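You operate a simulated robot arm through the tools that you are given. There is no shell and no other tool.

Carry out the task below with a simulated robot arm. There is one attempt and no reset: what you move stays moved.

Task
Shake samples D3 and C7 and rack them by code.
Fine: shake till no silt lies in them; each goes into the blue rack's hole with its own code; the other two stay unshaken in the blue carrier. Set down upright: what you pick out.

The check looks at the end state, three seconds after you hand in, the way a careful person would. Anything else that was tipped, shoved, dropped, spilled or broken makes it a failure.

Robot
A 6-joint arm with a fingered hand, fixed in place. Base frame: the origin is on the floor under the middle of its stand, x ahead of it, y to its left, z up; the work surface is at about z = 85. Readings come in cm, degrees, newtons and seconds.
With the tool pointing down near the work surface it reaches from about 32 to 80 cm from the base axis. Its first joint turns from -115.0 to 115.0 degrees. Payload 4 kg.
The tool frame sits at the grasp point between the pads (the TCP): z along the fingers, y along the line on which they close. The tips reach 2.6 cm beyond it. The gripper opens to 16.4 cm; its body begins 7.3 cm behind the TCP. The gripper is a hand of 5 fingers: y runs from the thumb to the fingers, the wrist lies at [0, 0, -23.9] in the tool frame, and closing takes about 1.5 s.
Orientation is told as [roll, pitch, yaw] about the base's x, y, z axes, in that order, counted from this pose: with the fingers straight down and closing along the base's y, the tool's x points along the base's -x, its y along +y and its z along -z.

Tools
- The arm moves only by the tool play_rows. Its argument "steps" is a list of rows, each a list of 6 numbers: the shift along the base's x, y, z in cm, then the turn, a rotation vector about the base's x, y, z in degrees. In form: [[dx, dy, dz, ax, ay, az], ...]. A call has 1 to 20 rows; each row shifts and turns the commanded pose from where the row before left it. "jaw" is the finger opening in cm, from 0 to 16.4, set as the call begins (left out, the last holds). A row lasts 0.2 s, in which the tool goes at most 5 cm and 8.6 degrees; a call with a longer step from one row to the next is refused whole, and so is a gripper value outside its range. A pose out of reach is approached as far as the arm can. The call stops where the force on the tool passes 90 N (or 10 N more than at its start, if that is more) or the arm is blocked; 0.2 s more then pass. The fingers move at their own pace (about 4.5 cm/s each) and stop on an object; they squeeze with about 24 N. The grip force told is the motor's: it shows also when the fingers shut on nothing. Time passes only in rows, and 0.2 s behind the last, so rows that do not move let the fingers close. The reply holds the time, the measured pose of the TCP, the force on the tool along the base axes, the opening and the grip force, in the units named above and with some noise, with the torque about the TCP (base axes, N m) and any sound that the robot's microphone picked up, and new pictures: "show" is both (left out), scene, wrist or none.
- Cameras (640 x 400 px; columns grow to the right, rows downward): "scene" is fixed at [39.52, -50.18, 145.6]; the picture's right is [1.00, -0.02, 0.00], its down [-0.01, -0.40, -0.91] and it looks along [0.02, 0.91, -0.40] (base axes); focal length 347 px, centre (320, 200). "wrist" rides on the gripper at [5.1, -7, -9.3] in the tool frame; the picture's right is [0.81, 0.59, 0.00], its down [-0.43, 0.60, -0.68] and it looks along [-0.40, 0.55, 0.74] (tool axes); focal length 270 px, centre (320, 200). There is no depth. A picture from a camera that has moved, and an enlarged one, comes with that camera's place and axes in the base frame and with its lens. The place of the scene camera against the robot may be out by one fixed shift of up to 1.2 cm in any direction.
- slide_trunk(by): slides the trunk up (or, below 0, down) by that many cm; the arm rides with it, the base frame stays. It gives what a move gives, with no picture.
- curl_fingers(finger1, finger2, finger3, finger4, thumb_bend): sets how far each is bent, from 0 (flat) to 1 (curled in); at 0.3 the hand is open as for a grip, at 0.7 the pads meet at the TCP. One left out holds its place. A second passes; each finger stops where it meets its share of the squeeze, and holds until it gets a number again. A gripper value or a shape takes the hand back. It gives what a move gives, with no picture; readings hold the bend of each and the force on the fingers (four entries, about 0 where the hand has none), thumb and palm.
- set_grasp(shape): the hand has 5 fingers and takes this shape, open, in about a second: jaw (thumb against the fingers, like two jaws); tri (thumb and two fingers); tip (a fingertip pinch); poke (one finger out to press); point (the index stretched); flat (the hand flat); cup (the hand cupped); fist (a fist). The gripper value then closes the fingers along that shape, each until it touches; the sizes above hold for jaw. It gives what a move gives, with no picture.
- enlarge(camera, box): a new picture of the part [left, top, right, bottom] of that camera's present view, enlarged. It takes no simulated time.
- finish_job(): hands the job in; it is judged then, once.

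Places have to be worked out from the pictures, the camera data and where the tool is seen. Open the gripper and draw the arm clear of the work before you hand the job in, unless the task says otherwise.

The tools are called after "Call:" as name(argument=value, ...) on one line, values as JSON. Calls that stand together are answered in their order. play_rows: Moves the arm, as the interface text tells. Its arguments: {"type":"object","properties":{"steps":{"type":"array"},"jaw":{"type":"number"},"show":{"type":"string","enum":["both","scene","wrist","none"]}},"required":["steps"]} The other tools are called the same way: slide_trunk (by) moves the trunk up or down; set_grasp (shape) gives the hand a shape; curl_fingers (finger1, finger2, finger3, finger4, thumb_bend) moves the fingers one by one; enlarge (camera, box) takes an enlarged picture of a part of a camera's view; finish_job () hands the job in.

At the start:

```text
time: 0.0
tcp_pos: [31.24, 48.55, 114.71]
orientation: [0.0, 0.0, 0.0]
contact_force: [0.4, -0.8, 0.6]
wrist_torque: [-0.01, -0.01, 0.0]
gripper_width: 16.4
grip_force: 0.1
shape: jaw
bend: [0.3, 0.3, 0.3, 0.3, 0.3]
finger forces: [0.1, 0.0, 0.1, 0.0, 0.1, 0.0]
trunk travel left (down, up): [-82.5, 16.5]
```

scene: 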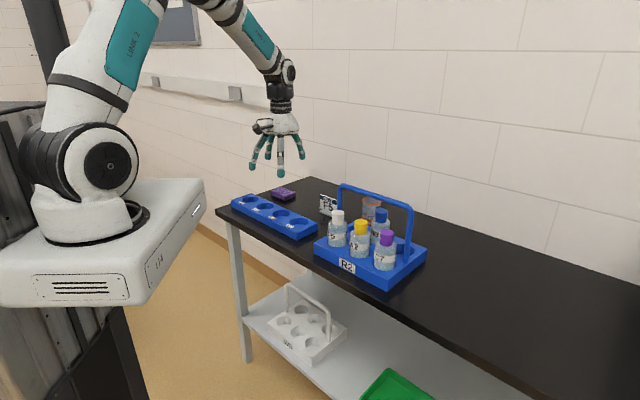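
wrist: 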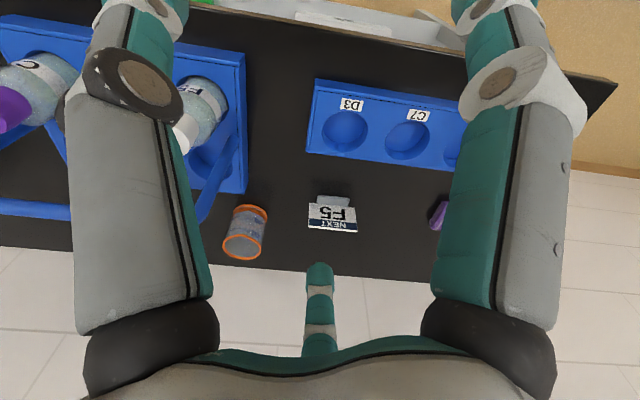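

I begin by looking closer at the carrier with the bottles and at the rack in both cameras.

Call:
enlarge(camera="scene", box=[300, 170, 440, 290])

Call:
enlarge(camera="scene", box=[215, 170, 345, 250])

Call:
enlarge(camera="wrist", box=[200, 50, 500, 270])

Call:
enlarge(camera="wrist", box=[0, 0, 280, 250])

```text
3.33 times, centred on (370, 230) of scene
camera zoom: at [39.52, -50.18, 145.6], right [1.0, -0.02, 0.0], down [-0.01, -0.4, -0.91], along [0.02, 0.91, -0.4], focal length 1157 px, centre (153, 100)
```

zoom: 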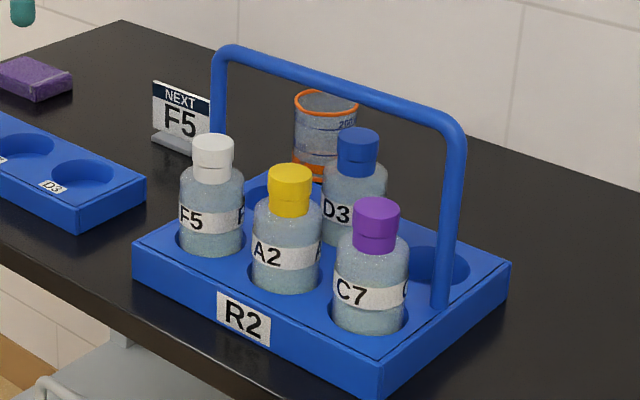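

```text
4.92 times, centred on (280, 210) of scene
camera zoom: at [39.52, -50.18, 145.6], right [1.0, -0.02, 0.0], down [-0.01, -0.4, -0.91], along [0.02, 0.91, -0.4], focal length 1710 px, centre (517, 151)
```

zoom: 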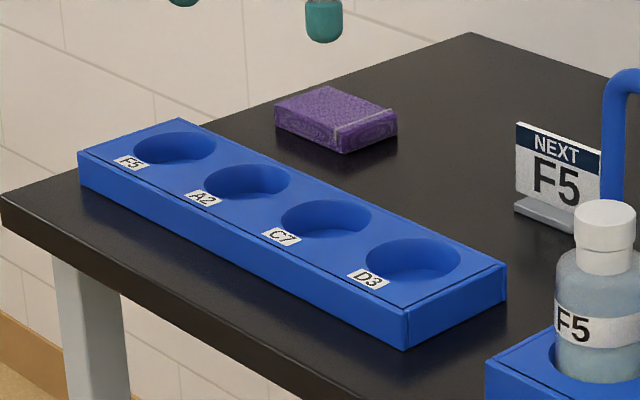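

```text
1.82 times, centred on (350, 160) of wrist
camera zoom: at [26.3, 41.64, 124.0], right [-0.81, 0.59, 0.0], down [0.43, 0.6, 0.68], along [0.4, 0.55, -0.74], focal length 491 px, centre (266, 273)
```

zoom: 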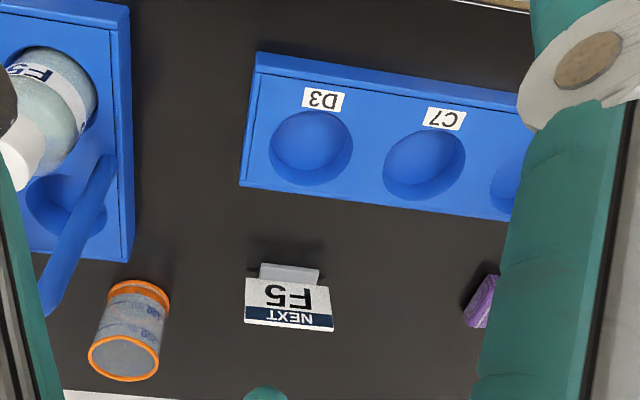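

```text
1.60 times, centred on (140, 125) of wrist
camera zoom: at [26.3, 41.64, 124.0], right [-0.81, 0.59, 0.0], down [0.43, 0.6, 0.68], along [0.4, 0.55, -0.74], focal length 432 px, centre (608, 320)
```

zoom: 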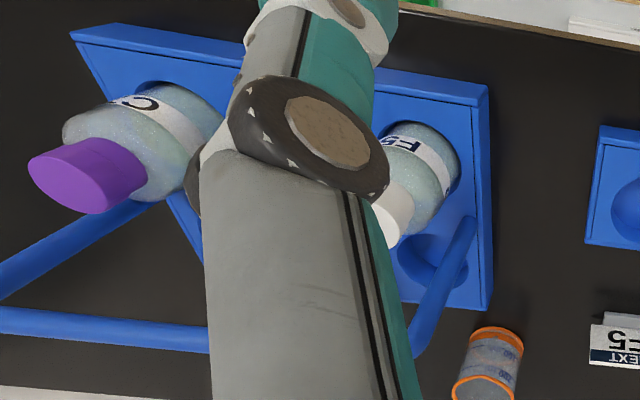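

The carrier holds F5, A2, C7 in its front row and D3 behind the handle. The rack holes read F5, A2, C7, D3. I look at the hand's own shape before planning how to get past the handle.

Call:
enlarge(camera="scene", box=[230, 60, 330, 190])

Call:
enlarge(camera="scene", box=[330, 210, 410, 280])

Call:
enlarge(camera="scene", box=[0, 0, 320, 400])

```text
3.08 times, centred on (280, 125) of scene
camera zoom: at [39.52, -50.18, 145.6], right [1.0, -0.02, 0.0], down [-0.01, -0.4, -0.91], along [0.02, 0.91, -0.4], focal length 1068 px, centre (443, 431)
```

zoom: 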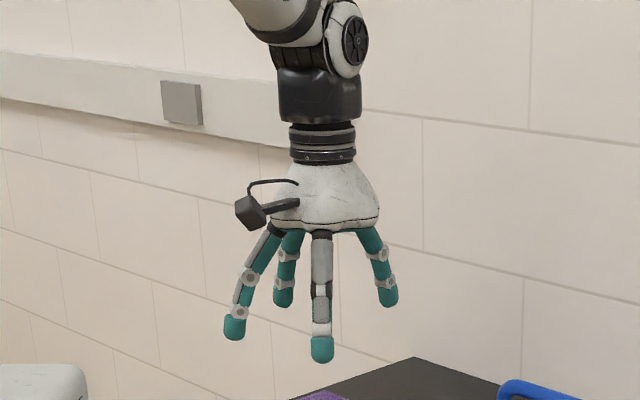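

```text
5.71 times, centred on (370, 245) of scene
camera zoom: at [39.52, -50.18, 145.6], right [1.0, -0.02, 0.0], down [-0.01, -0.4, -0.91], along [0.02, 0.91, -0.4], focal length 1984 px, centre (34, -57)
```

zoom: 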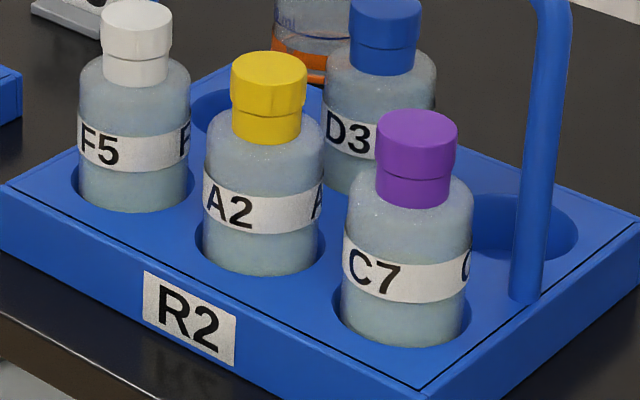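

```text
1.00 times, centred on (160, 200) of scene (not enlarged: the box is as wide or as high as the picture)
camera zoom: at [39.52, -50.18, 145.6], right [1.0, -0.02, 0.0], down [-0.01, -0.4, -0.91], along [0.02, 0.91, -0.4], focal length 347 px, centre (480, 200)
```

zoom: 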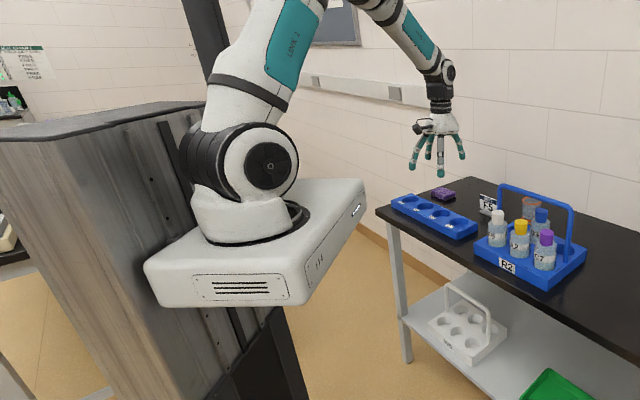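

The hand looks like a thumb facing spread fingers, with one finger well off to the side. I close it to 4 cm in free air to learn how the digits lie when gripping.

Call:
play_rows(steps=[[0, 0, 0, 0, 0, 0], [0, 0, 0, 0, 0, 0], [0, 0, 0, 0, 0, 0], [0, 0, 0, 0, 0, 0], [0, 0, 0, 0, 0, 0], [0, 0, 0, 0, 0, 0], [0, 0, 0, 0, 0, 0], [0, 0, 0, 0, 0, 0]], jaw=4, show="both")

Call:
enlarge(camera="scene", box=[230, 60, 330, 190])

```text
time: 1.8
tcp_pos: [31.39, 48.72, 114.7]
orientation: [0.0, 0.0, 0.1]
contact_force: [0.6, 0.3, 0.7]
wrist_torque: [0.01, 0.01, -0.03]
gripper_width: 4.04
grip_force: 0.0
shape: jaw
bend: [0.51, 0.51, 0.51, 0.51, 0.7]
finger forces: [0.1, 0.0, 0.0, 0.0, 0.1, 0.0]
trunk travel left (down, up): [-82.5, 16.5]
camera wrist: at [26.3, 41.64, 124.0], right [-0.81, 0.59, 0.0], down [0.43, 0.6, 0.68], along [0.4, 0.55, -0.74], focal length 270 px, centre (320, 200)
```

scene: 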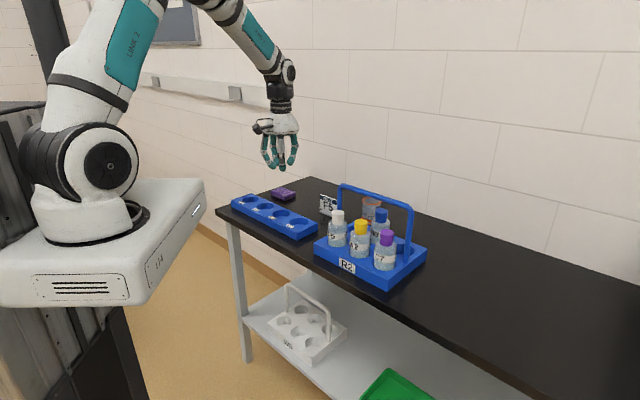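
wrist: 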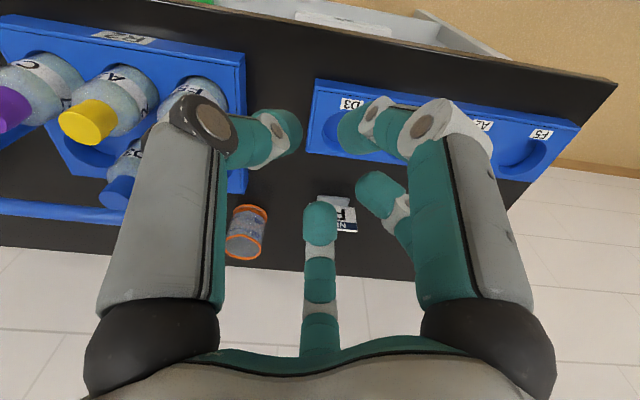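

```text
3.08 times, centred on (280, 125) of scene
camera zoom: at [39.52, -50.18, 145.6], right [1.0, -0.02, 0.0], down [-0.01, -0.4, -0.91], along [0.02, 0.91, -0.4], focal length 1068 px, centre (443, 431)
```

zoom: 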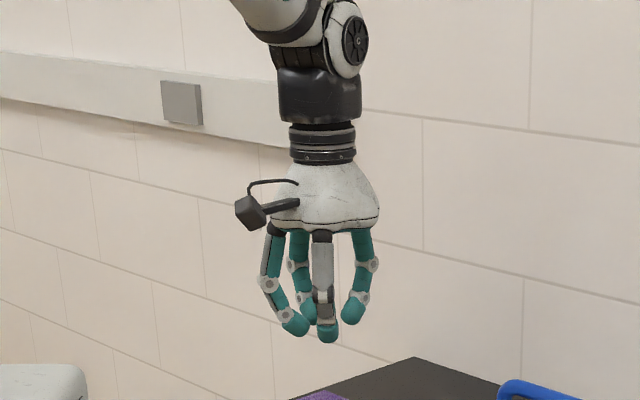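

Thumb and at least three fingers are visible. I identify each digit by curling single fingers and looking.

Call:
curl_fingers(finger1=0.0, finger2=0.3, finger3=0.3, finger4=0.9, thumb_bend=0.3)

Call:
enlarge(camera="scene", box=[230, 60, 330, 190])

Call:
enlarge(camera="wrist", box=[0, 0, 640, 400])

```text
time: 2.8
tcp_pos: [31.21, 48.56, 114.77]
orientation: [0.0, 0.0, -0.2]
contact_force: [-0.2, 0.1, -0.9]
wrist_torque: [0.03, -0.01, -0.01]
gripper_width: 10.99
grip_force: 0.0
shape: fingers
bend: [0.01, 0.3, 0.3, 0.9, 0.3]
finger forces: [0.1, 0.0, 0.1, 0.0, 0.1, 0.0]
trunk travel left (down, up): [-82.5, 16.5]
```

```text
3.08 times, centred on (280, 125) of scene
camera zoom: at [39.52, -50.18, 145.6], right [1.0, -0.02, 0.0], down [-0.01, -0.4, -0.91], along [0.02, 0.91, -0.4], focal length 1068 px, centre (443, 431)
```

zoom: 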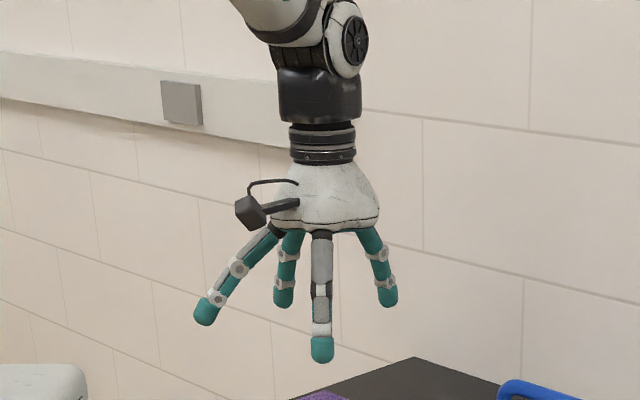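

```text
1.00 times, centred on (320, 200) of wrist (not enlarged: the box is as wide or as high as the picture)
camera zoom: at [26.3, 41.64, 124.0], right [-0.81, 0.59, 0.0], down [0.43, 0.6, 0.68], along [0.4, 0.55, -0.74], focal length 270 px, centre (320, 200)
```

zoom: 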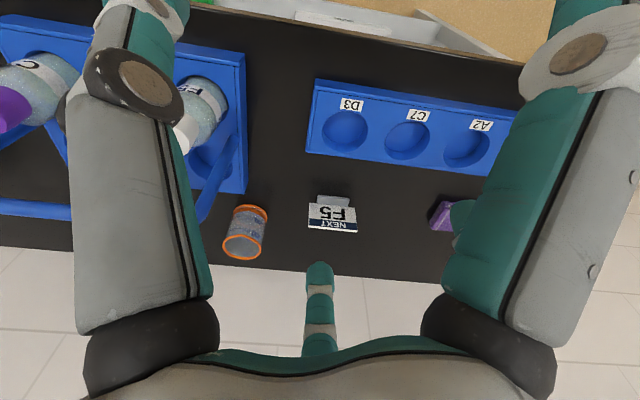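

Finger 1 is the side finger. Next I curl finger 3 and straighten finger 4 to place those two.

Call:
curl_fingers(finger1=0.3, finger3=0.9, finger4=0.0)

Call:
enlarge(camera="scene", box=[230, 60, 330, 190])

Call:
enlarge(camera="wrist", box=[0, 0, 640, 400])

```text
time: 3.8
tcp_pos: [31.34, 48.64, 114.72]
orientation: [0.0, 0.0, 0.0]
contact_force: [-0.9, 0.7, 0.1]
wrist_torque: [-0.02, 0.0, -0.02]
gripper_width: 9.1
grip_force: 0.1
shape: fingers
bend: [0.3, 0.3, 0.9, 0.01, 0.3]
finger forces: [0.0, 0.0, 0.0, 0.0, 0.0, 0.0]
trunk travel left (down, up): [-82.5, 16.5]
```

```text
3.08 times, centred on (280, 125) of scene
camera zoom: at [39.52, -50.18, 145.6], right [1.0, -0.02, 0.0], down [-0.01, -0.4, -0.91], along [0.02, 0.91, -0.4], focal length 1068 px, centre (443, 431)
```

zoom: 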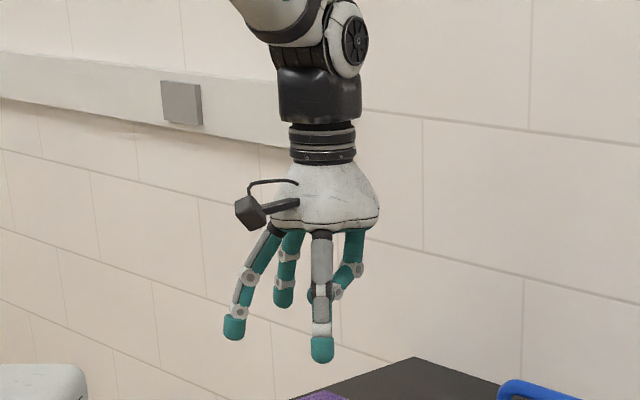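

```text
1.00 times, centred on (320, 200) of wrist (not enlarged: the box is as wide or as high as the picture)
camera zoom: at [26.3, 41.63, 124.0], right [-0.81, 0.59, 0.0], down [0.43, 0.6, 0.68], along [0.4, 0.55, -0.74], focal length 270 px, centre (320, 200)
```

zoom: 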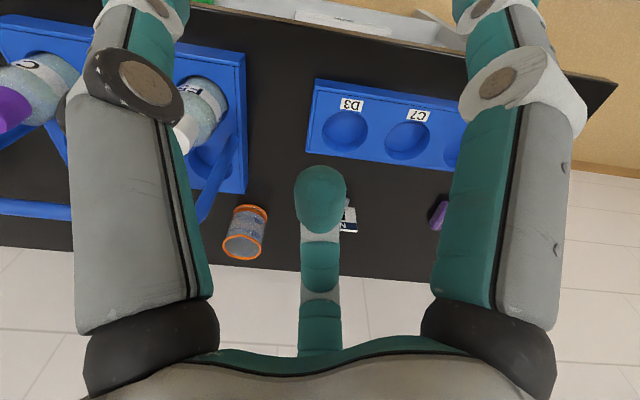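

Finger 3 is the back one on the other side; finger 4 does not show, so the hand may have a free gap there. I open the hand and turn it to yaw -117 while rising, to check this from another side.

Call:
set_grasp(shape="jaw")

Call:
play_rows(steps=[[0, 0, 1, 0, 0, -8.3571], [0, 0, 1, 0, 0, -8.3571], [0, 0, 1, 0, 0, -8.3571], [0, 0, 1, 0, 0, -8.3571], [0, 0, 1, 0, 0, -8.3571], [0, 0, 1, 0, 0, -8.3571], [0, 0, 1, 0, 0, -8.3571], [0, 0, 1, 0, 0, -8.3571], [0, 0, 1, 0, 0, -8.3571], [0, 0, 1, 0, 0, -8.3571], [0, 0, 0, 0, 0, -8.3571], [0, 0, 0, 0, 0, -8.3571], [0, 0, 0, 0, 0, -8.3571], [0, 0, 0, 0, 0, -8.3571]], show="both")

Call:
enlarge(camera="scene", box=[230, 30, 330, 160])

```text
time: 4.7
tcp_pos: [31.25, 48.63, 114.62]
orientation: [-0.1, 0.1, 0.1]
contact_force: [-0.1, 0.4, 0.6]
wrist_torque: [0.03, 0.01, 0.04]
gripper_width: 11.92
grip_force: 0.1
shape: jaw
bend: [0.29, 0.29, 0.29, 0.29, 0.63]
finger forces: [0.0, 0.1, 0.0, 0.0, 0.0, 0.0]
trunk travel left (down, up): [-82.5, 16.5]
```

```text
time: 7.7
tcp_pos: [31.27, 48.54, 124.74]
orientation: [0.0, -0.1, -117.2]
contact_force: [-0.1, 0.3, 1.3]
wrist_torque: [0.02, -0.01, -0.02]
gripper_width: 16.37
grip_force: 0.0
shape: jaw
bend: [0.3, 0.3, 0.3, 0.3, 0.3]
finger forces: [0.0, 0.1, 0.1, 0.0, 0.0, 0.0]
trunk travel left (down, up): [-82.5, 16.5]
camera wrist: at [27.5, 56.26, 134.0], right [0.89, 0.45, 0.0], down [0.33, -0.66, 0.68], along [0.31, -0.6, -0.74], focal length 270 px, centre (320, 200)
```

scene: 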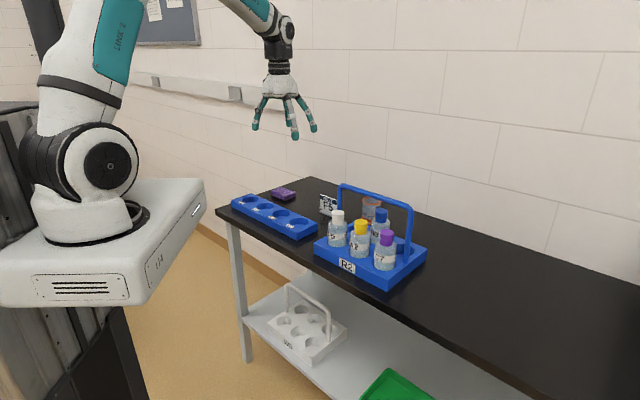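
wrist: 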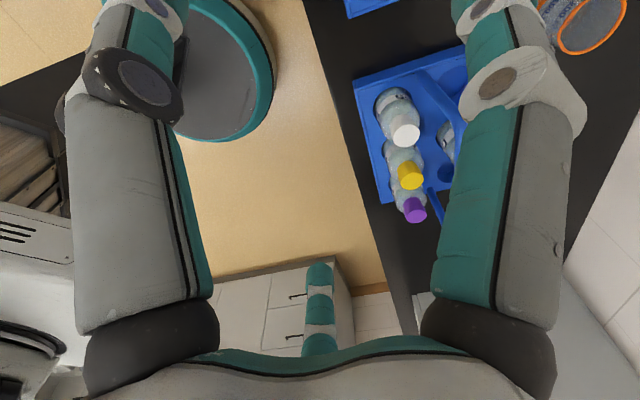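

```text
3.08 times, centred on (280, 95) of scene
camera zoom: at [39.52, -50.18, 145.6], right [1.0, -0.02, 0.0], down [-0.01, -0.4, -0.91], along [0.02, 0.91, -0.4], focal length 1068 px, centre (443, 523)
```

zoom: 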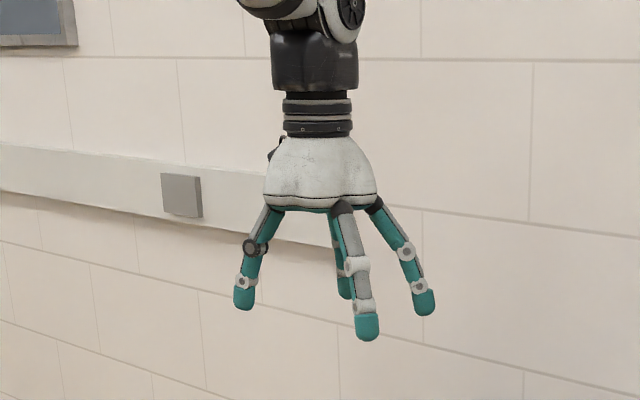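

Confirmed: the hand is a thumb and three fingers in a star, with a wide free gap on one side that can face the handle. I enlarge the wrist view to measure the caps and the handle.

Call:
enlarge(camera="wrist", box=[340, 50, 500, 240])

```text
2.11 times, centred on (420, 145) of wrist
camera zoom: at [27.5, 56.26, 134.0], right [0.89, 0.45, 0.0], down [0.33, -0.66, 0.68], along [0.31, -0.6, -0.74], focal length 569 px, centre (110, 316)
```

zoom: 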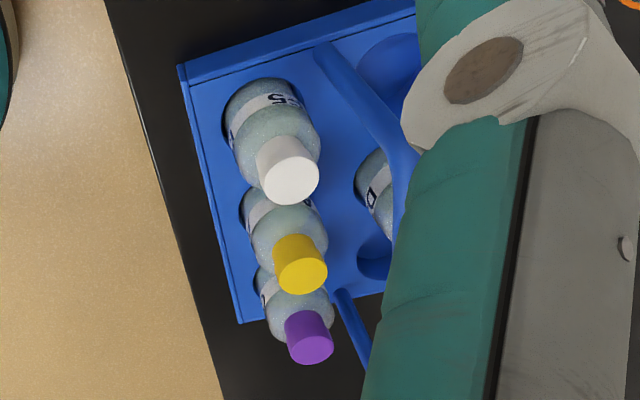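

The finger hides part of the carrier. I turn back to yaw -64 so the wrist camera looks straight at the carrier.

Call:
play_rows(steps=[[0, 0, 0, 0, 0, 7.571], [0, 0, 0, 0, 0, 7.571], [0, 0, 0, 0, 0, 7.571], [0, 0, 0, 0, 0, 7.571], [0, 0, 0, 0, 0, 7.571], [0, 0, 0, 0, 0, 7.571], [0, 0, 0, 0, 0, 7.571], [0, 0, 0, 0, 0, 0]], show="wrist")

Call:
enlarge(camera="wrist", box=[220, 60, 440, 240])

```text
time: 9.5
tcp_pos: [31.22, 48.58, 124.63]
orientation: [-0.1, 0.0, -64.0]
contact_force: [0.4, 0.4, -0.2]
wrist_torque: [0.0, -0.01, -0.03]
gripper_width: 16.39
grip_force: 0.1
shape: jaw
bend: [0.3, 0.3, 0.3, 0.3, 0.3]
finger forces: [0.0, 0.0, 0.0, 0.1, 0.1, 0.1]
trunk travel left (down, up): [-82.5, 16.5]
camera wrist: at [22.87, 50.07, 134.01], right [0.17, 0.98, 0.0], down [0.72, -0.13, 0.68], along [0.67, -0.12, -0.74], focal length 270 px, centre (320, 200)
```

wrist: 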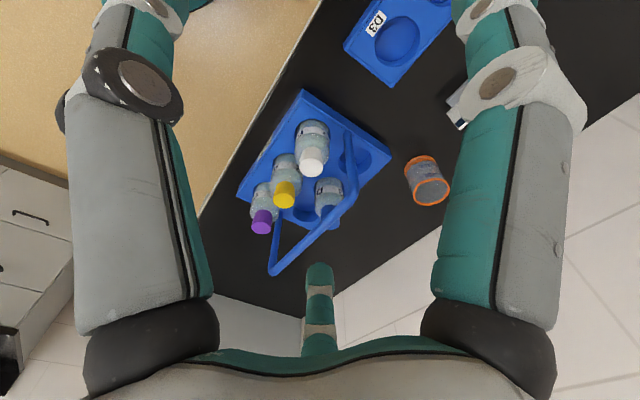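

```text
2.22 times, centred on (330, 150) of wrist
camera zoom: at [22.87, 50.07, 134.01], right [0.17, 0.98, 0.0], down [0.72, -0.13, 0.68], along [0.67, -0.12, -0.74], focal length 601 px, centre (298, 311)
```

zoom: 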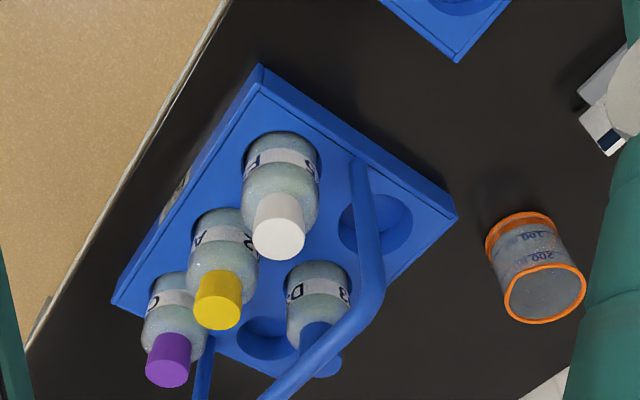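

From this view the caps come out near F5 (47.7, 44.3), A2 (54.0, 38.0) and C7 (60.1, 31.9), with cap tops around z = 98.7. The handle bar is near z = 104–105. I take a lower view from the robot side to pin down the handle height and the C7 position.

Call:
play_rows(steps=[[1.1, -3.4, -2.1, 0, 0, 7.67], [1.1, -3.4, -2.1, 0, 0, 7.67], [1.1, -3.4, -2.1, 0, 0, 7.67], [1.1, -3.4, -2.1, 0, 0, 7.67], [1.1, -3.4, -2.1, 0, 0, 7.67], [1.1, -3.4, -2.1, 0, 0, 7.67], [0, 0, 0, 0, 0, 0], [0, 0, 0, 0, 0, 0]], show="both")

Call:
enlarge(camera="wrist", box=[200, 150, 440, 340])

```text
time: 11.3
tcp_pos: [37.99, 28.13, 112.06]
orientation: [0.0, 0.1, -18.0]
contact_force: [-0.6, 0.7, -0.5]
wrist_torque: [-0.01, 0.02, 0.01]
gripper_width: 16.37
grip_force: 0.1
shape: jaw
bend: [0.3, 0.3, 0.3, 0.3, 0.3]
finger forces: [0.1, 0.1, 0.1, 0.0, 0.0, 0.1]
trunk travel left (down, up): [-82.5, 16.5]
camera wrist: at [31.15, 23.01, 121.36], right [-0.59, 0.81, 0.0], down [0.6, 0.43, 0.68], along [0.55, 0.4, -0.74], focal length 270 px, centre (320, 200)
```

scene: 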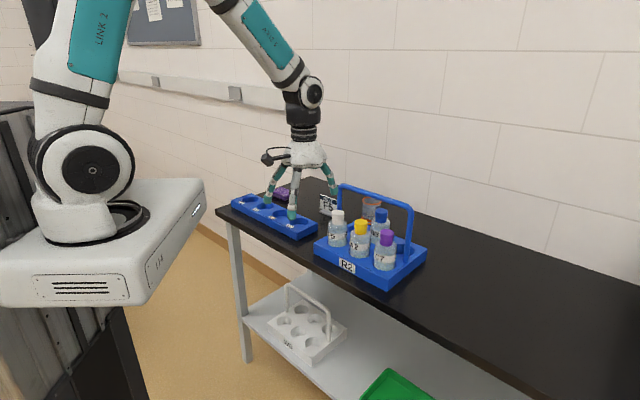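
wrist: 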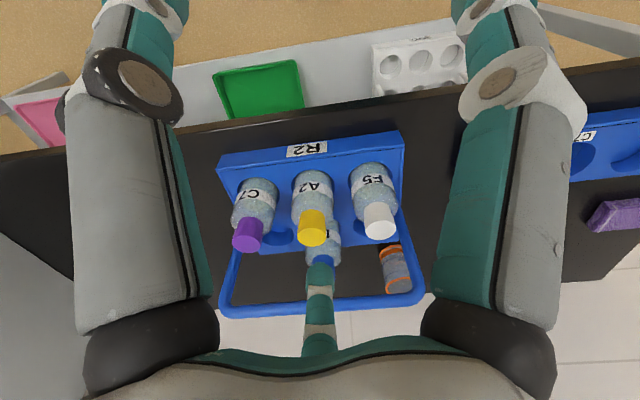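

```text
2.11 times, centred on (320, 245) of wrist
camera zoom: at [31.15, 23.01, 121.36], right [-0.59, 0.81, 0.0], down [0.6, 0.43, 0.68], along [0.55, 0.4, -0.74], focal length 569 px, centre (320, 105)
```

zoom: 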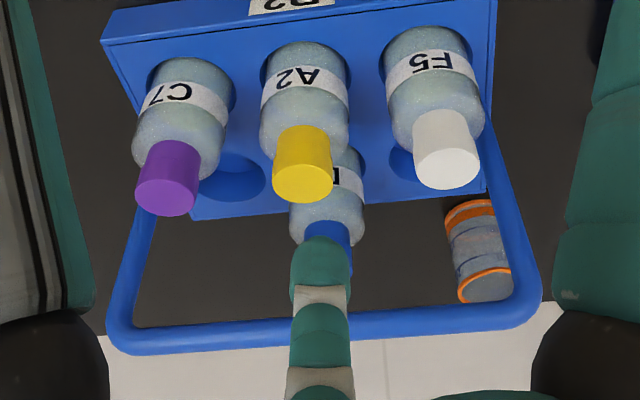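

The two views agree: cap tops at z ≈ 98.8, C7 at about (59.9, 31.9), handle bar centre near z = 105.8 with its top about 106.6. I rise, turn to yaw 63 so the finger-free gap faces the handle, lean the palm 12° away from it, and hover over C7.

Call:
play_rows(steps=[[0, 0, 4, 0, 0, 0], [0, 0, 4, 0, 0, 0], [2.19, 0.38, 0, 0, 0, 8.1], [2.19, 0.38, 0, 0, 0, 8.1], [2.19, 0.38, 0, 0, 0, 8.1], [2.19, 0.38, 0, 0, 0, 8.1], [2.19, 0.38, 0, 0, 0, 8.1], [2.19, 0.38, 0, 0, 0, 8.1], [2.19, 0.38, 0, 0, 0, 8.1], [2.19, 0.38, 0, 0, 0, 8.1], [2.19, 0.38, 0, 0, 0, 8.1], [2.14, 0.43, 0, 0, 0, 8.1], [0, 0, 0, 4.243, -4.243, 0], [0, 0, 0, 4.243, -4.243, 0], [0, 0, 0, 0, 0, 0], [0, 0, 0, 0, 0, 0]], jaw=8, show="both")

Call:
enlarge(camera="scene", box=[310, 120, 450, 280])

Call:
enlarge(camera="wrist", box=[180, 60, 480, 300])

```text
time: 14.7
tcp_pos: [59.73, 32.0, 120.19]
orientation: [-3.8, -11.4, 63.4]
contact_force: [-0.7, -0.4, 1.0]
wrist_torque: [0.01, -0.02, 0.0]
gripper_width: 8.05
grip_force: 0.0
shape: jaw
bend: [0.37, 0.37, 0.37, 0.37, 0.7]
finger forces: [0.0, 0.1, 0.1, 0.0, 0.0, 0.0]
trunk travel left (down, up): [-82.5, 16.5]
camera wrist: at [62.36, 22.99, 128.64], right [-0.88, -0.44, -0.2], down [-0.44, 0.55, 0.71], along [-0.2, 0.71, -0.68], focal length 270 px, centre (320, 200)
```

scene: 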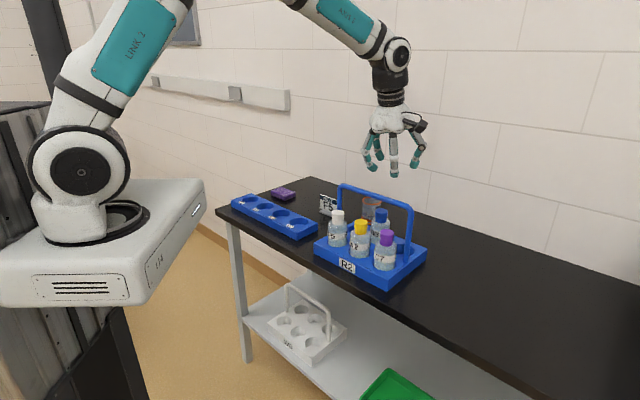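
wrist: 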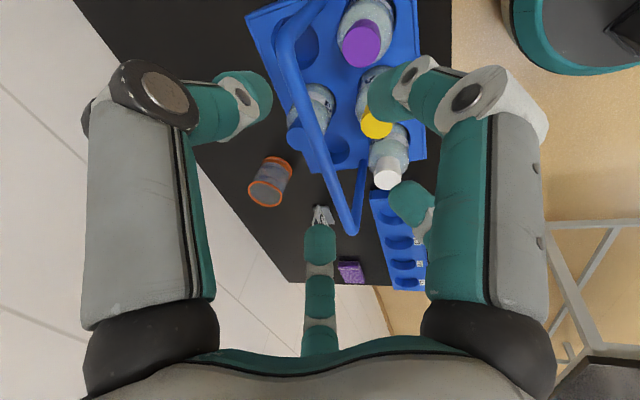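

```text
2.50 times, centred on (380, 200) of scene
camera zoom: at [39.52, -50.18, 145.6], right [1.0, -0.02, 0.0], down [-0.01, -0.4, -0.91], along [0.02, 0.91, -0.4], focal length 868 px, centre (170, 200)
```

zoom: 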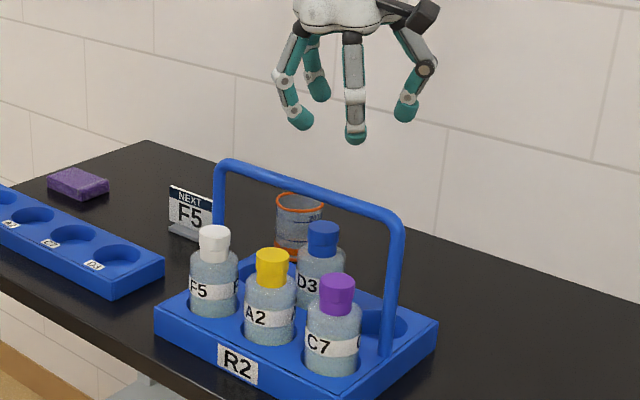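

```text
1.67 times, centred on (330, 180) of wrist
camera zoom: at [62.36, 22.99, 128.64], right [-0.88, -0.44, -0.2], down [-0.44, 0.55, 0.71], along [-0.2, 0.71, -0.68], focal length 450 px, centre (303, 233)
```

zoom: 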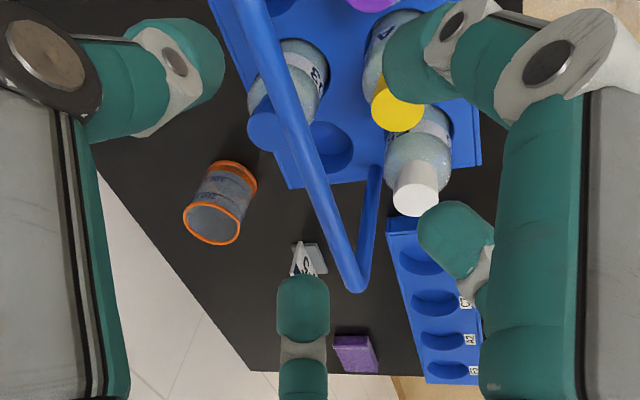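

D3's cap now measures about (61.0, 45.1), and C7 stays near (59.9, 31.9). I narrow to 7 cm and descend to z = 104, with tips still above the caps, and check the alignment.

Call:
play_rows(steps=[[0, 0, -4, 0, 0, 0], [0, 0, -4, 0, 0, 0], [0, 0, -4, 0, 0, 0], [0, 0, -4, 0, 0, 0], [0, 0, 0, 0, 0, 0], [0, 0, 0, 0, 0, 0]], jaw=7, show="both")

Call:
enlarge(camera="scene", box=[330, 150, 450, 290])

Call:
enlarge(camera="wrist", box=[200, 0, 480, 200])

```text
time: 16.1
tcp_pos: [59.48, 31.84, 105.86]
orientation: [-4.6, -12.7, 63.4]
contact_force: [-18.9, -18.2, 80.6]
wrist_torque: [3.33, -3.38, -0.06]
gripper_width: 7.11
grip_force: 0.0
shape: jaw
bend: [0.4, 0.4, 0.4, 0.9, 0.7]
finger forces: [0.1, 0.1, 0.0, 82.5, 0.0, 0.1]
trunk travel left (down, up): [-82.5, 16.5]
camera wrist: at [62.0, 22.68, 114.12], right [-0.87, -0.44, -0.22], down [-0.45, 0.54, 0.71], along [-0.19, 0.72, -0.67], focal length 270 px, centre (320, 200)
```

scene: 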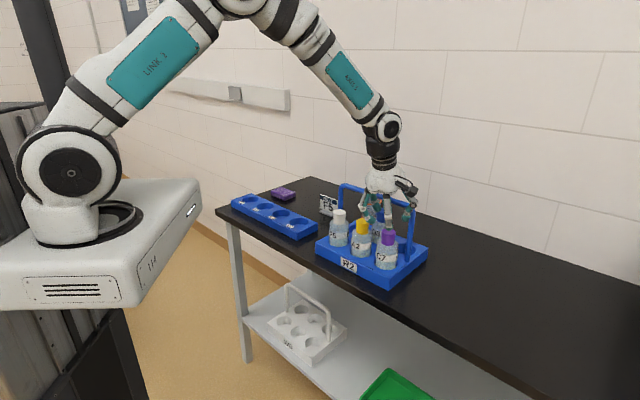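
wrist: 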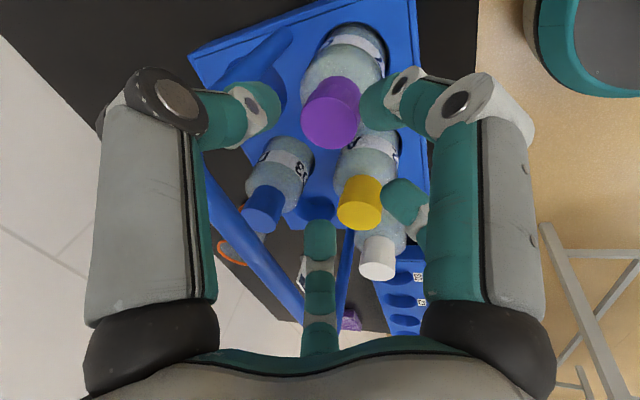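

```text
2.86 times, centred on (390, 220) of scene
camera zoom: at [39.52, -50.18, 145.6], right [1.0, -0.02, 0.0], down [-0.01, -0.4, -0.91], along [0.02, 0.91, -0.4], focal length 992 px, centre (120, 143)
```

zoom: 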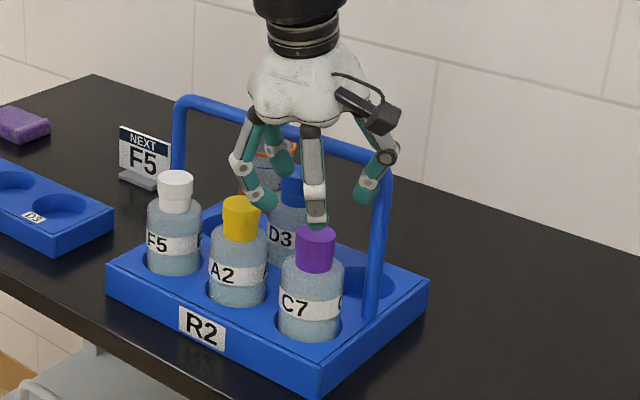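

```text
2.00 times, centred on (340, 100) of wrist
camera zoom: at [62.0, 22.68, 114.12], right [-0.87, -0.44, -0.22], down [-0.45, 0.54, 0.71], along [-0.19, 0.72, -0.67], focal length 541 px, centre (280, 400)
```

zoom: 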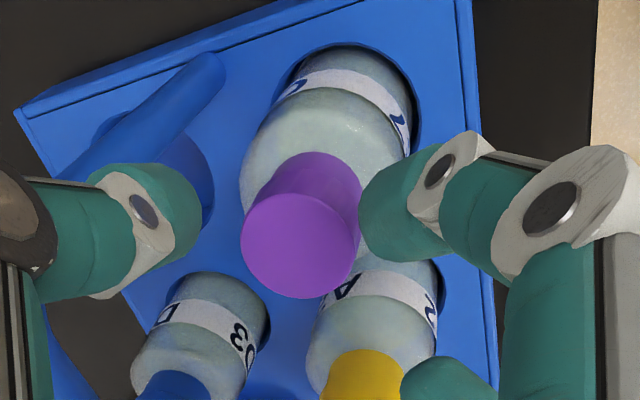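

The fourth-finger sensor reads 82 N: something on the handle side of the hand is pressing the handle bar, so a fourth digit is there even though I cannot see it. I lift straight up at once and check whether the carrier moved.

Call:
play_rows(steps=[[0, 0, 3, 0, 0, 0], [0, 0, 4, 0, 0, 0], [0, 0, 4, 0, 0, 0], [0, 0, 4, 0, 0, 0], [0, 0, 0, 0, 0, 0], [0, 0, 0, 0, 0, 0]], show="both")

Call:
enlarge(camera="scene", box=[300, 170, 440, 290])

Call:
enlarge(camera="scene", box=[340, 60, 440, 190])

```text
time: 17.5
tcp_pos: [59.78, 32.1, 119.09]
orientation: [-3.7, -11.5, 63.3]
contact_force: [0.1, 0.3, -0.2]
wrist_torque: [-0.02, 0.02, 0.0]
gripper_width: 7.0
grip_force: 0.0
shape: jaw
bend: [0.4, 0.4, 0.4, 0.41, 0.7]
finger forces: [0.0, 0.1, 0.0, 0.0, 0.1, 0.0]
trunk travel left (down, up): [-82.5, 16.5]
camera wrist: at [62.35, 23.08, 127.67], right [-0.88, -0.44, -0.2], down [-0.44, 0.55, 0.71], along [-0.2, 0.71, -0.68], focal length 270 px, centre (320, 200)
```

scene: 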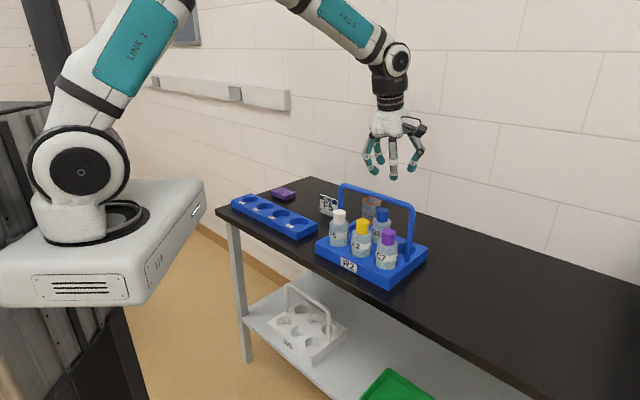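
wrist: 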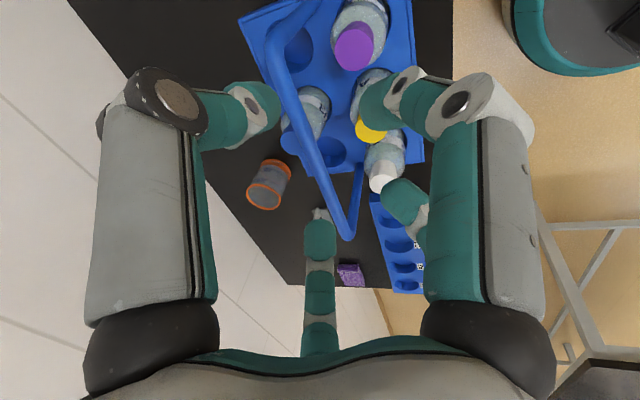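

```text
3.33 times, centred on (370, 230) of scene
camera zoom: at [39.52, -50.18, 145.6], right [1.0, -0.02, 0.0], down [-0.01, -0.4, -0.91], along [0.02, 0.91, -0.4], focal length 1157 px, centre (153, 100)
```

zoom: 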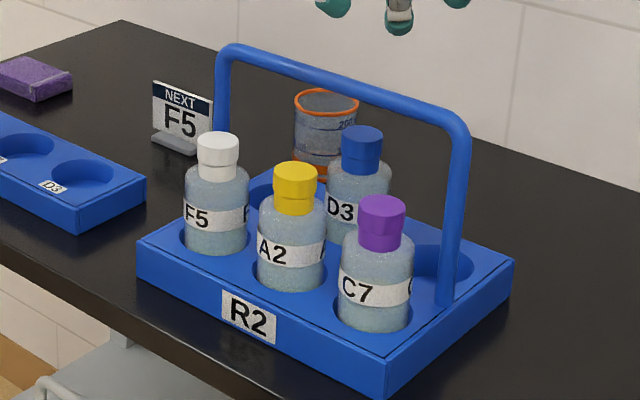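

```text
3.08 times, centred on (390, 125) of scene
camera zoom: at [39.52, -50.18, 145.6], right [1.0, -0.02, 0.0], down [-0.01, -0.4, -0.91], along [0.02, 0.91, -0.4], focal length 1068 px, centre (105, 431)
```

zoom: 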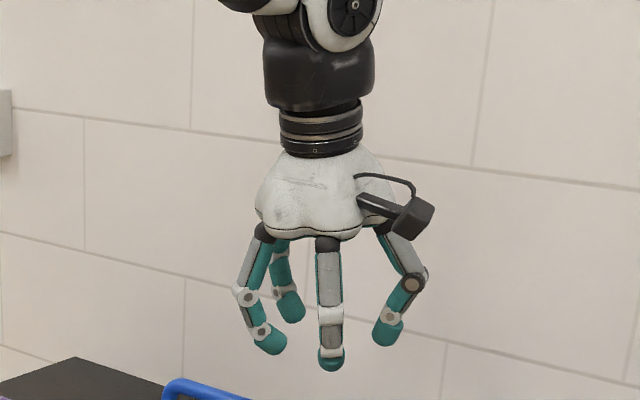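

The carrier was nudged by roughly half a centimetre; nothing tipped. Before going on I need to know the hand's real shape, including the unseen fourth finger. I bring the hand out over free floor near the scene camera and try shapes there.

Call:
play_rows(steps=[[0, 0, 4, 0, 0, 0], [0, 0, 4, -4.243, 4.243, 0], [0, 0, 2, -4.243, 4.243, 0], [-1.5, -4.5, 0, 0, 0, -7.875], [-1.5, -4.5, 0, 0, 0, -7.875], [-1.5, -4.5, 0, 0, 0, -7.875], [-1.5, -4.5, 0, 0, 0, -7.875], [-1.5, -4.5, 0, 0, 0, -7.875], [-1.5, -4.5, 0, 0, 0, -7.875], [-1.5, -4.5, 0, 0, 0, -7.875], [-1.5, -4.5, 0, 0, 0, -7.875], [-1.5, -4, 0, 0, 0, 0], [0, 0, 0, 0, 0, 0]], show="scene")

Call:
set_grasp(shape="tri")

Call:
enlarge(camera="scene", box=[200, 0, 520, 300])

Call:
set_grasp(shape="tip")

Call:
enlarge(camera="scene", box=[200, 0, 520, 300])

```text
time: 20.3
tcp_pos: [46.23, -7.94, 129.07]
orientation: [0.0, -0.1, -0.2]
contact_force: [0.2, -0.5, -0.3]
wrist_torque: [-0.03, 0.0, 0.0]
gripper_width: 7.04
grip_force: 0.0
shape: jaw
bend: [0.4, 0.4, 0.4, 0.4, 0.7]
finger forces: [0.1, 0.0, 0.0, 0.0, 0.0, 0.0]
trunk travel left (down, up): [-82.5, 16.5]
```

scene: 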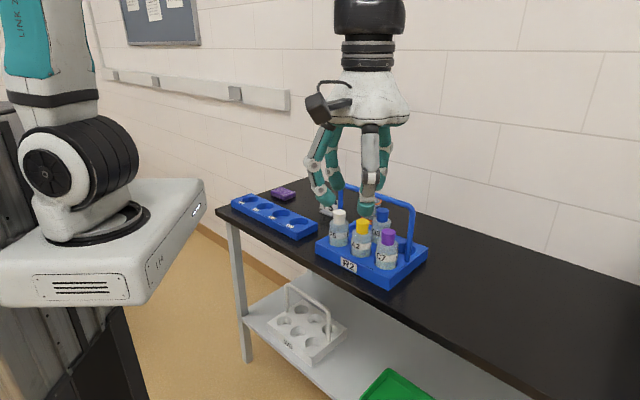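

```text
time: 21.2
tcp_pos: [46.16, -7.86, 129.08]
orientation: [0.1, 0.0, -0.1]
contact_force: [-0.4, -0.8, 0.7]
wrist_torque: [0.0, -0.03, -0.02]
gripper_width: 16.39
grip_force: 0.1
shape: tri
bend: [0.14, 0.3, 0.3, 0.14, 0.3]
finger forces: [0.0, 0.0, 0.0, 0.0, 0.0, 0.1]
trunk travel left (down, up): [-82.5, 16.5]
```

```text
1.33 times, centred on (360, 150) of scene
camera zoom: at [39.52, -50.18, 145.6], right [1.0, -0.02, 0.0], down [-0.01, -0.4, -0.91], along [0.02, 0.91, -0.4], focal length 463 px, centre (267, 267)
```

zoom: 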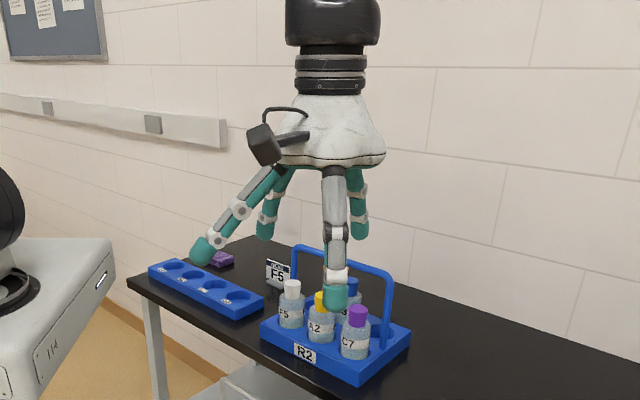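

```text
time: 22.1
tcp_pos: [46.15, -7.82, 129.01]
orientation: [0.0, 0.0, -0.1]
contact_force: [-0.1, -0.2, 0.5]
wrist_torque: [0.04, 0.02, 0.0]
gripper_width: 16.41
grip_force: 0.1
shape: tip
bend: [0.14, 0.3, 0.3, 0.14, 0.3]
finger forces: [0.0, 0.0, 0.1, 0.0, 0.1, 0.0]
trunk travel left (down, up): [-82.5, 16.5]
```

```text
1.33 times, centred on (360, 150) of scene
camera zoom: at [39.52, -50.18, 145.6], right [1.0, -0.02, 0.0], down [-0.01, -0.4, -0.91], along [0.02, 0.91, -0.4], focal length 463 px, centre (267, 267)
```

zoom: 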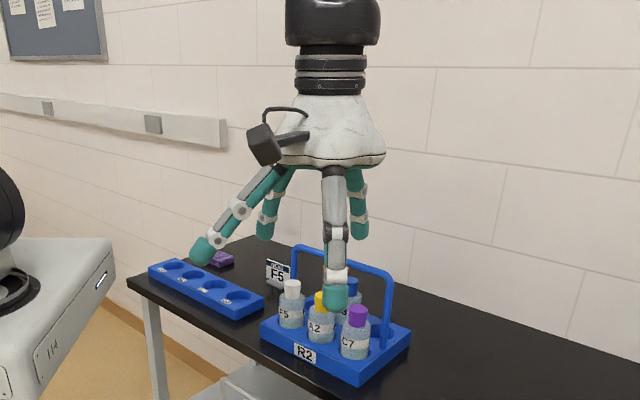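

Finger 4 is simply not drawn, but acts like the mirror image of finger 1, so I treat the hand as a five-digit star. I measure how a fully folded finger lies, using finger 1, which is seen side-on here.

Call:
curl_fingers(finger1=1.0, finger2=0.3, finger3=0.3, finger4=0.3, thumb_bend=0.3)

Call:
enlarge(camera="scene", box=[280, 60, 440, 240])

Call:
curl_fingers(finger1=0.5, thumb_bend=0.5)

Call:
enlarge(camera="scene", box=[280, 60, 440, 240])

```text
time: 23.1
tcp_pos: [46.2, -7.82, 129.05]
orientation: [0.1, 0.0, -0.1]
contact_force: [-0.2, -0.8, 0.0]
wrist_torque: [-0.02, -0.02, -0.03]
gripper_width: 9.7
grip_force: 0.0
shape: fingers
bend: [1.0, 0.3, 0.3, 0.3, 0.3]
finger forces: [0.0, 0.0, 0.1, 0.1, 0.0, 0.0]
trunk travel left (down, up): [-82.5, 16.5]
```

```text
2.22 times, centred on (360, 150) of scene
camera zoom: at [39.52, -50.18, 145.6], right [1.0, -0.02, 0.0], down [-0.01, -0.4, -0.91], along [0.02, 0.91, -0.4], focal length 772 px, centre (231, 311)
```

zoom: 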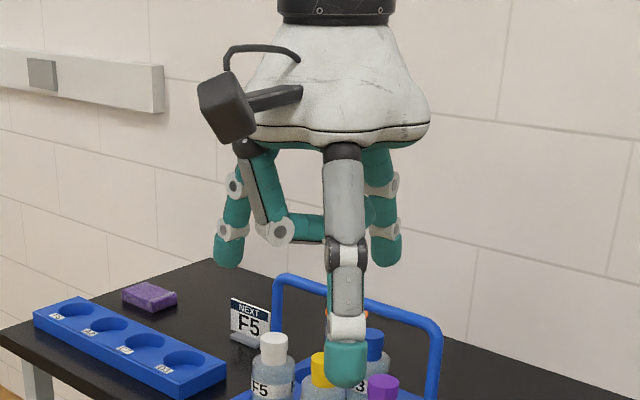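

```text
time: 24.1
tcp_pos: [46.3, -7.88, 128.95]
orientation: [-0.1, 0.0, -0.1]
contact_force: [-0.6, 0.9, 0.3]
wrist_torque: [-0.01, -0.02, 0.02]
gripper_width: 4.22
grip_force: 0.1
shape: fingers
bend: [0.5, 0.3, 0.3, 0.3, 0.5]
finger forces: [0.1, 0.1, 0.0, 0.1, 0.0, 0.0]
trunk travel left (down, up): [-82.5, 16.5]
```

```text
2.22 times, centred on (360, 150) of scene
camera zoom: at [39.52, -50.18, 145.6], right [1.0, -0.02, 0.0], down [-0.01, -0.4, -0.91], along [0.02, 0.91, -0.4], focal length 772 px, centre (231, 311)
```

zoom: 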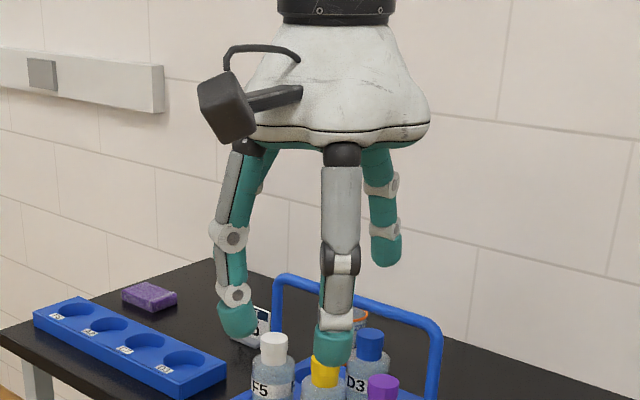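

Folded fully (1.0), a finger tucks inward well, its knuckle at about 3 cm from the axis and about 2.4 cm above the TCP. I check how bends 0.55–0.6 place the tips, as I plan to grip with thumb, finger 2 and finger 3 while fingers 1 and 4 stay folded.

Call:
curl_fingers(finger1=0.58, finger2=0.58, finger3=0.58, finger4=1.0, thumb_bend=0.58)

Call:
enlarge(camera="scene", box=[280, 60, 440, 240])

Call:
curl_fingers(finger1=1.0, finger2=0.63, finger3=0.63, thumb_bend=0.63)

Call:
enlarge(camera="scene", box=[280, 60, 440, 240])

Call:
enlarge(camera="wrist", box=[0, 0, 640, 400])

```text
time: 25.1
tcp_pos: [46.28, -7.87, 129.03]
orientation: [0.0, 0.0, -0.2]
contact_force: [-0.4, 0.6, 0.1]
wrist_torque: [0.0, 0.04, 0.03]
gripper_width: 2.53
grip_force: 0.1
shape: fingers
bend: [0.57, 0.57, 0.57, 1.0, 0.57]
finger forces: [0.0, 0.1, 0.0, 0.0, 0.1, 0.0]
trunk travel left (down, up): [-82.5, 16.5]
```

```text
2.22 times, centred on (360, 150) of scene
camera zoom: at [39.52, -50.18, 145.6], right [1.0, -0.02, 0.0], down [-0.01, -0.4, -0.91], along [0.02, 0.91, -0.4], focal length 772 px, centre (231, 311)
```

zoom: 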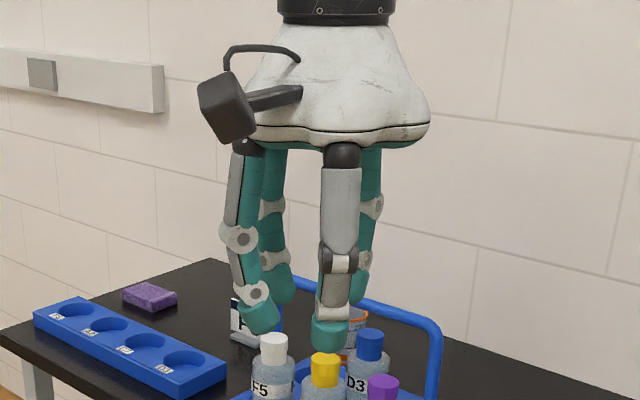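

```text
time: 26.1
tcp_pos: [46.23, -7.84, 129.18]
orientation: [0.1, 0.1, -0.2]
contact_force: [0.1, 0.0, -0.3]
wrist_torque: [-0.01, 0.03, 0.02]
gripper_width: 3.39
grip_force: 0.0
shape: fingers
bend: [0.91, 0.63, 0.63, 1.0, 0.63]
finger forces: [0.1, 0.0, 0.0, 0.0, 0.1, 0.0]
trunk travel left (down, up): [-82.5, 16.5]
```

```text
2.22 times, centred on (360, 150) of scene
camera zoom: at [39.52, -50.18, 145.6], right [1.0, -0.02, 0.0], down [-0.01, -0.4, -0.91], along [0.02, 0.91, -0.4], focal length 772 px, centre (231, 311)
```

zoom: 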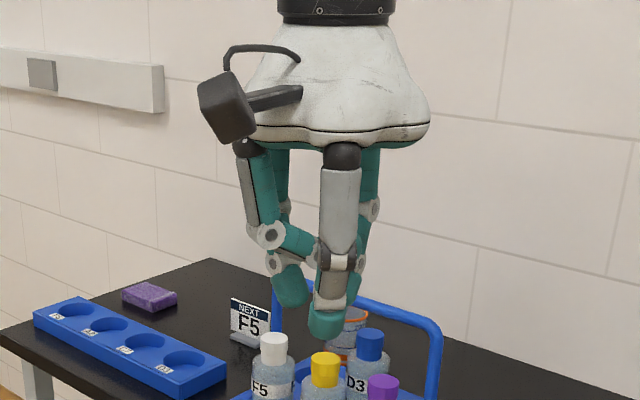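

```text
1.00 times, centred on (320, 200) of wrist (not enlarged: the box is as wide or as high as the picture)
camera zoom: at [41.26, -14.83, 138.3], right [-0.81, 0.59, 0.0], down [0.43, 0.59, 0.68], along [0.4, 0.55, -0.74], focal length 270 px, centre (320, 200)
```

zoom: 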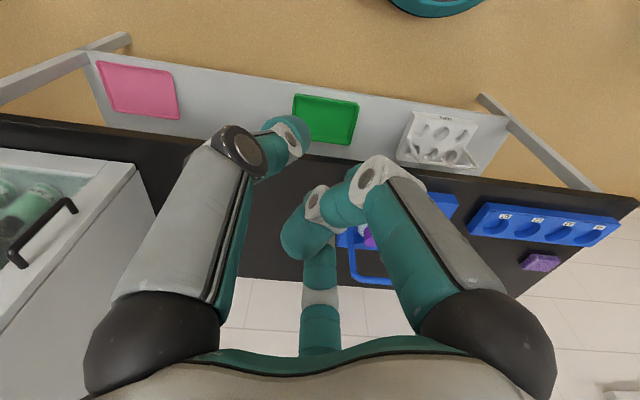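

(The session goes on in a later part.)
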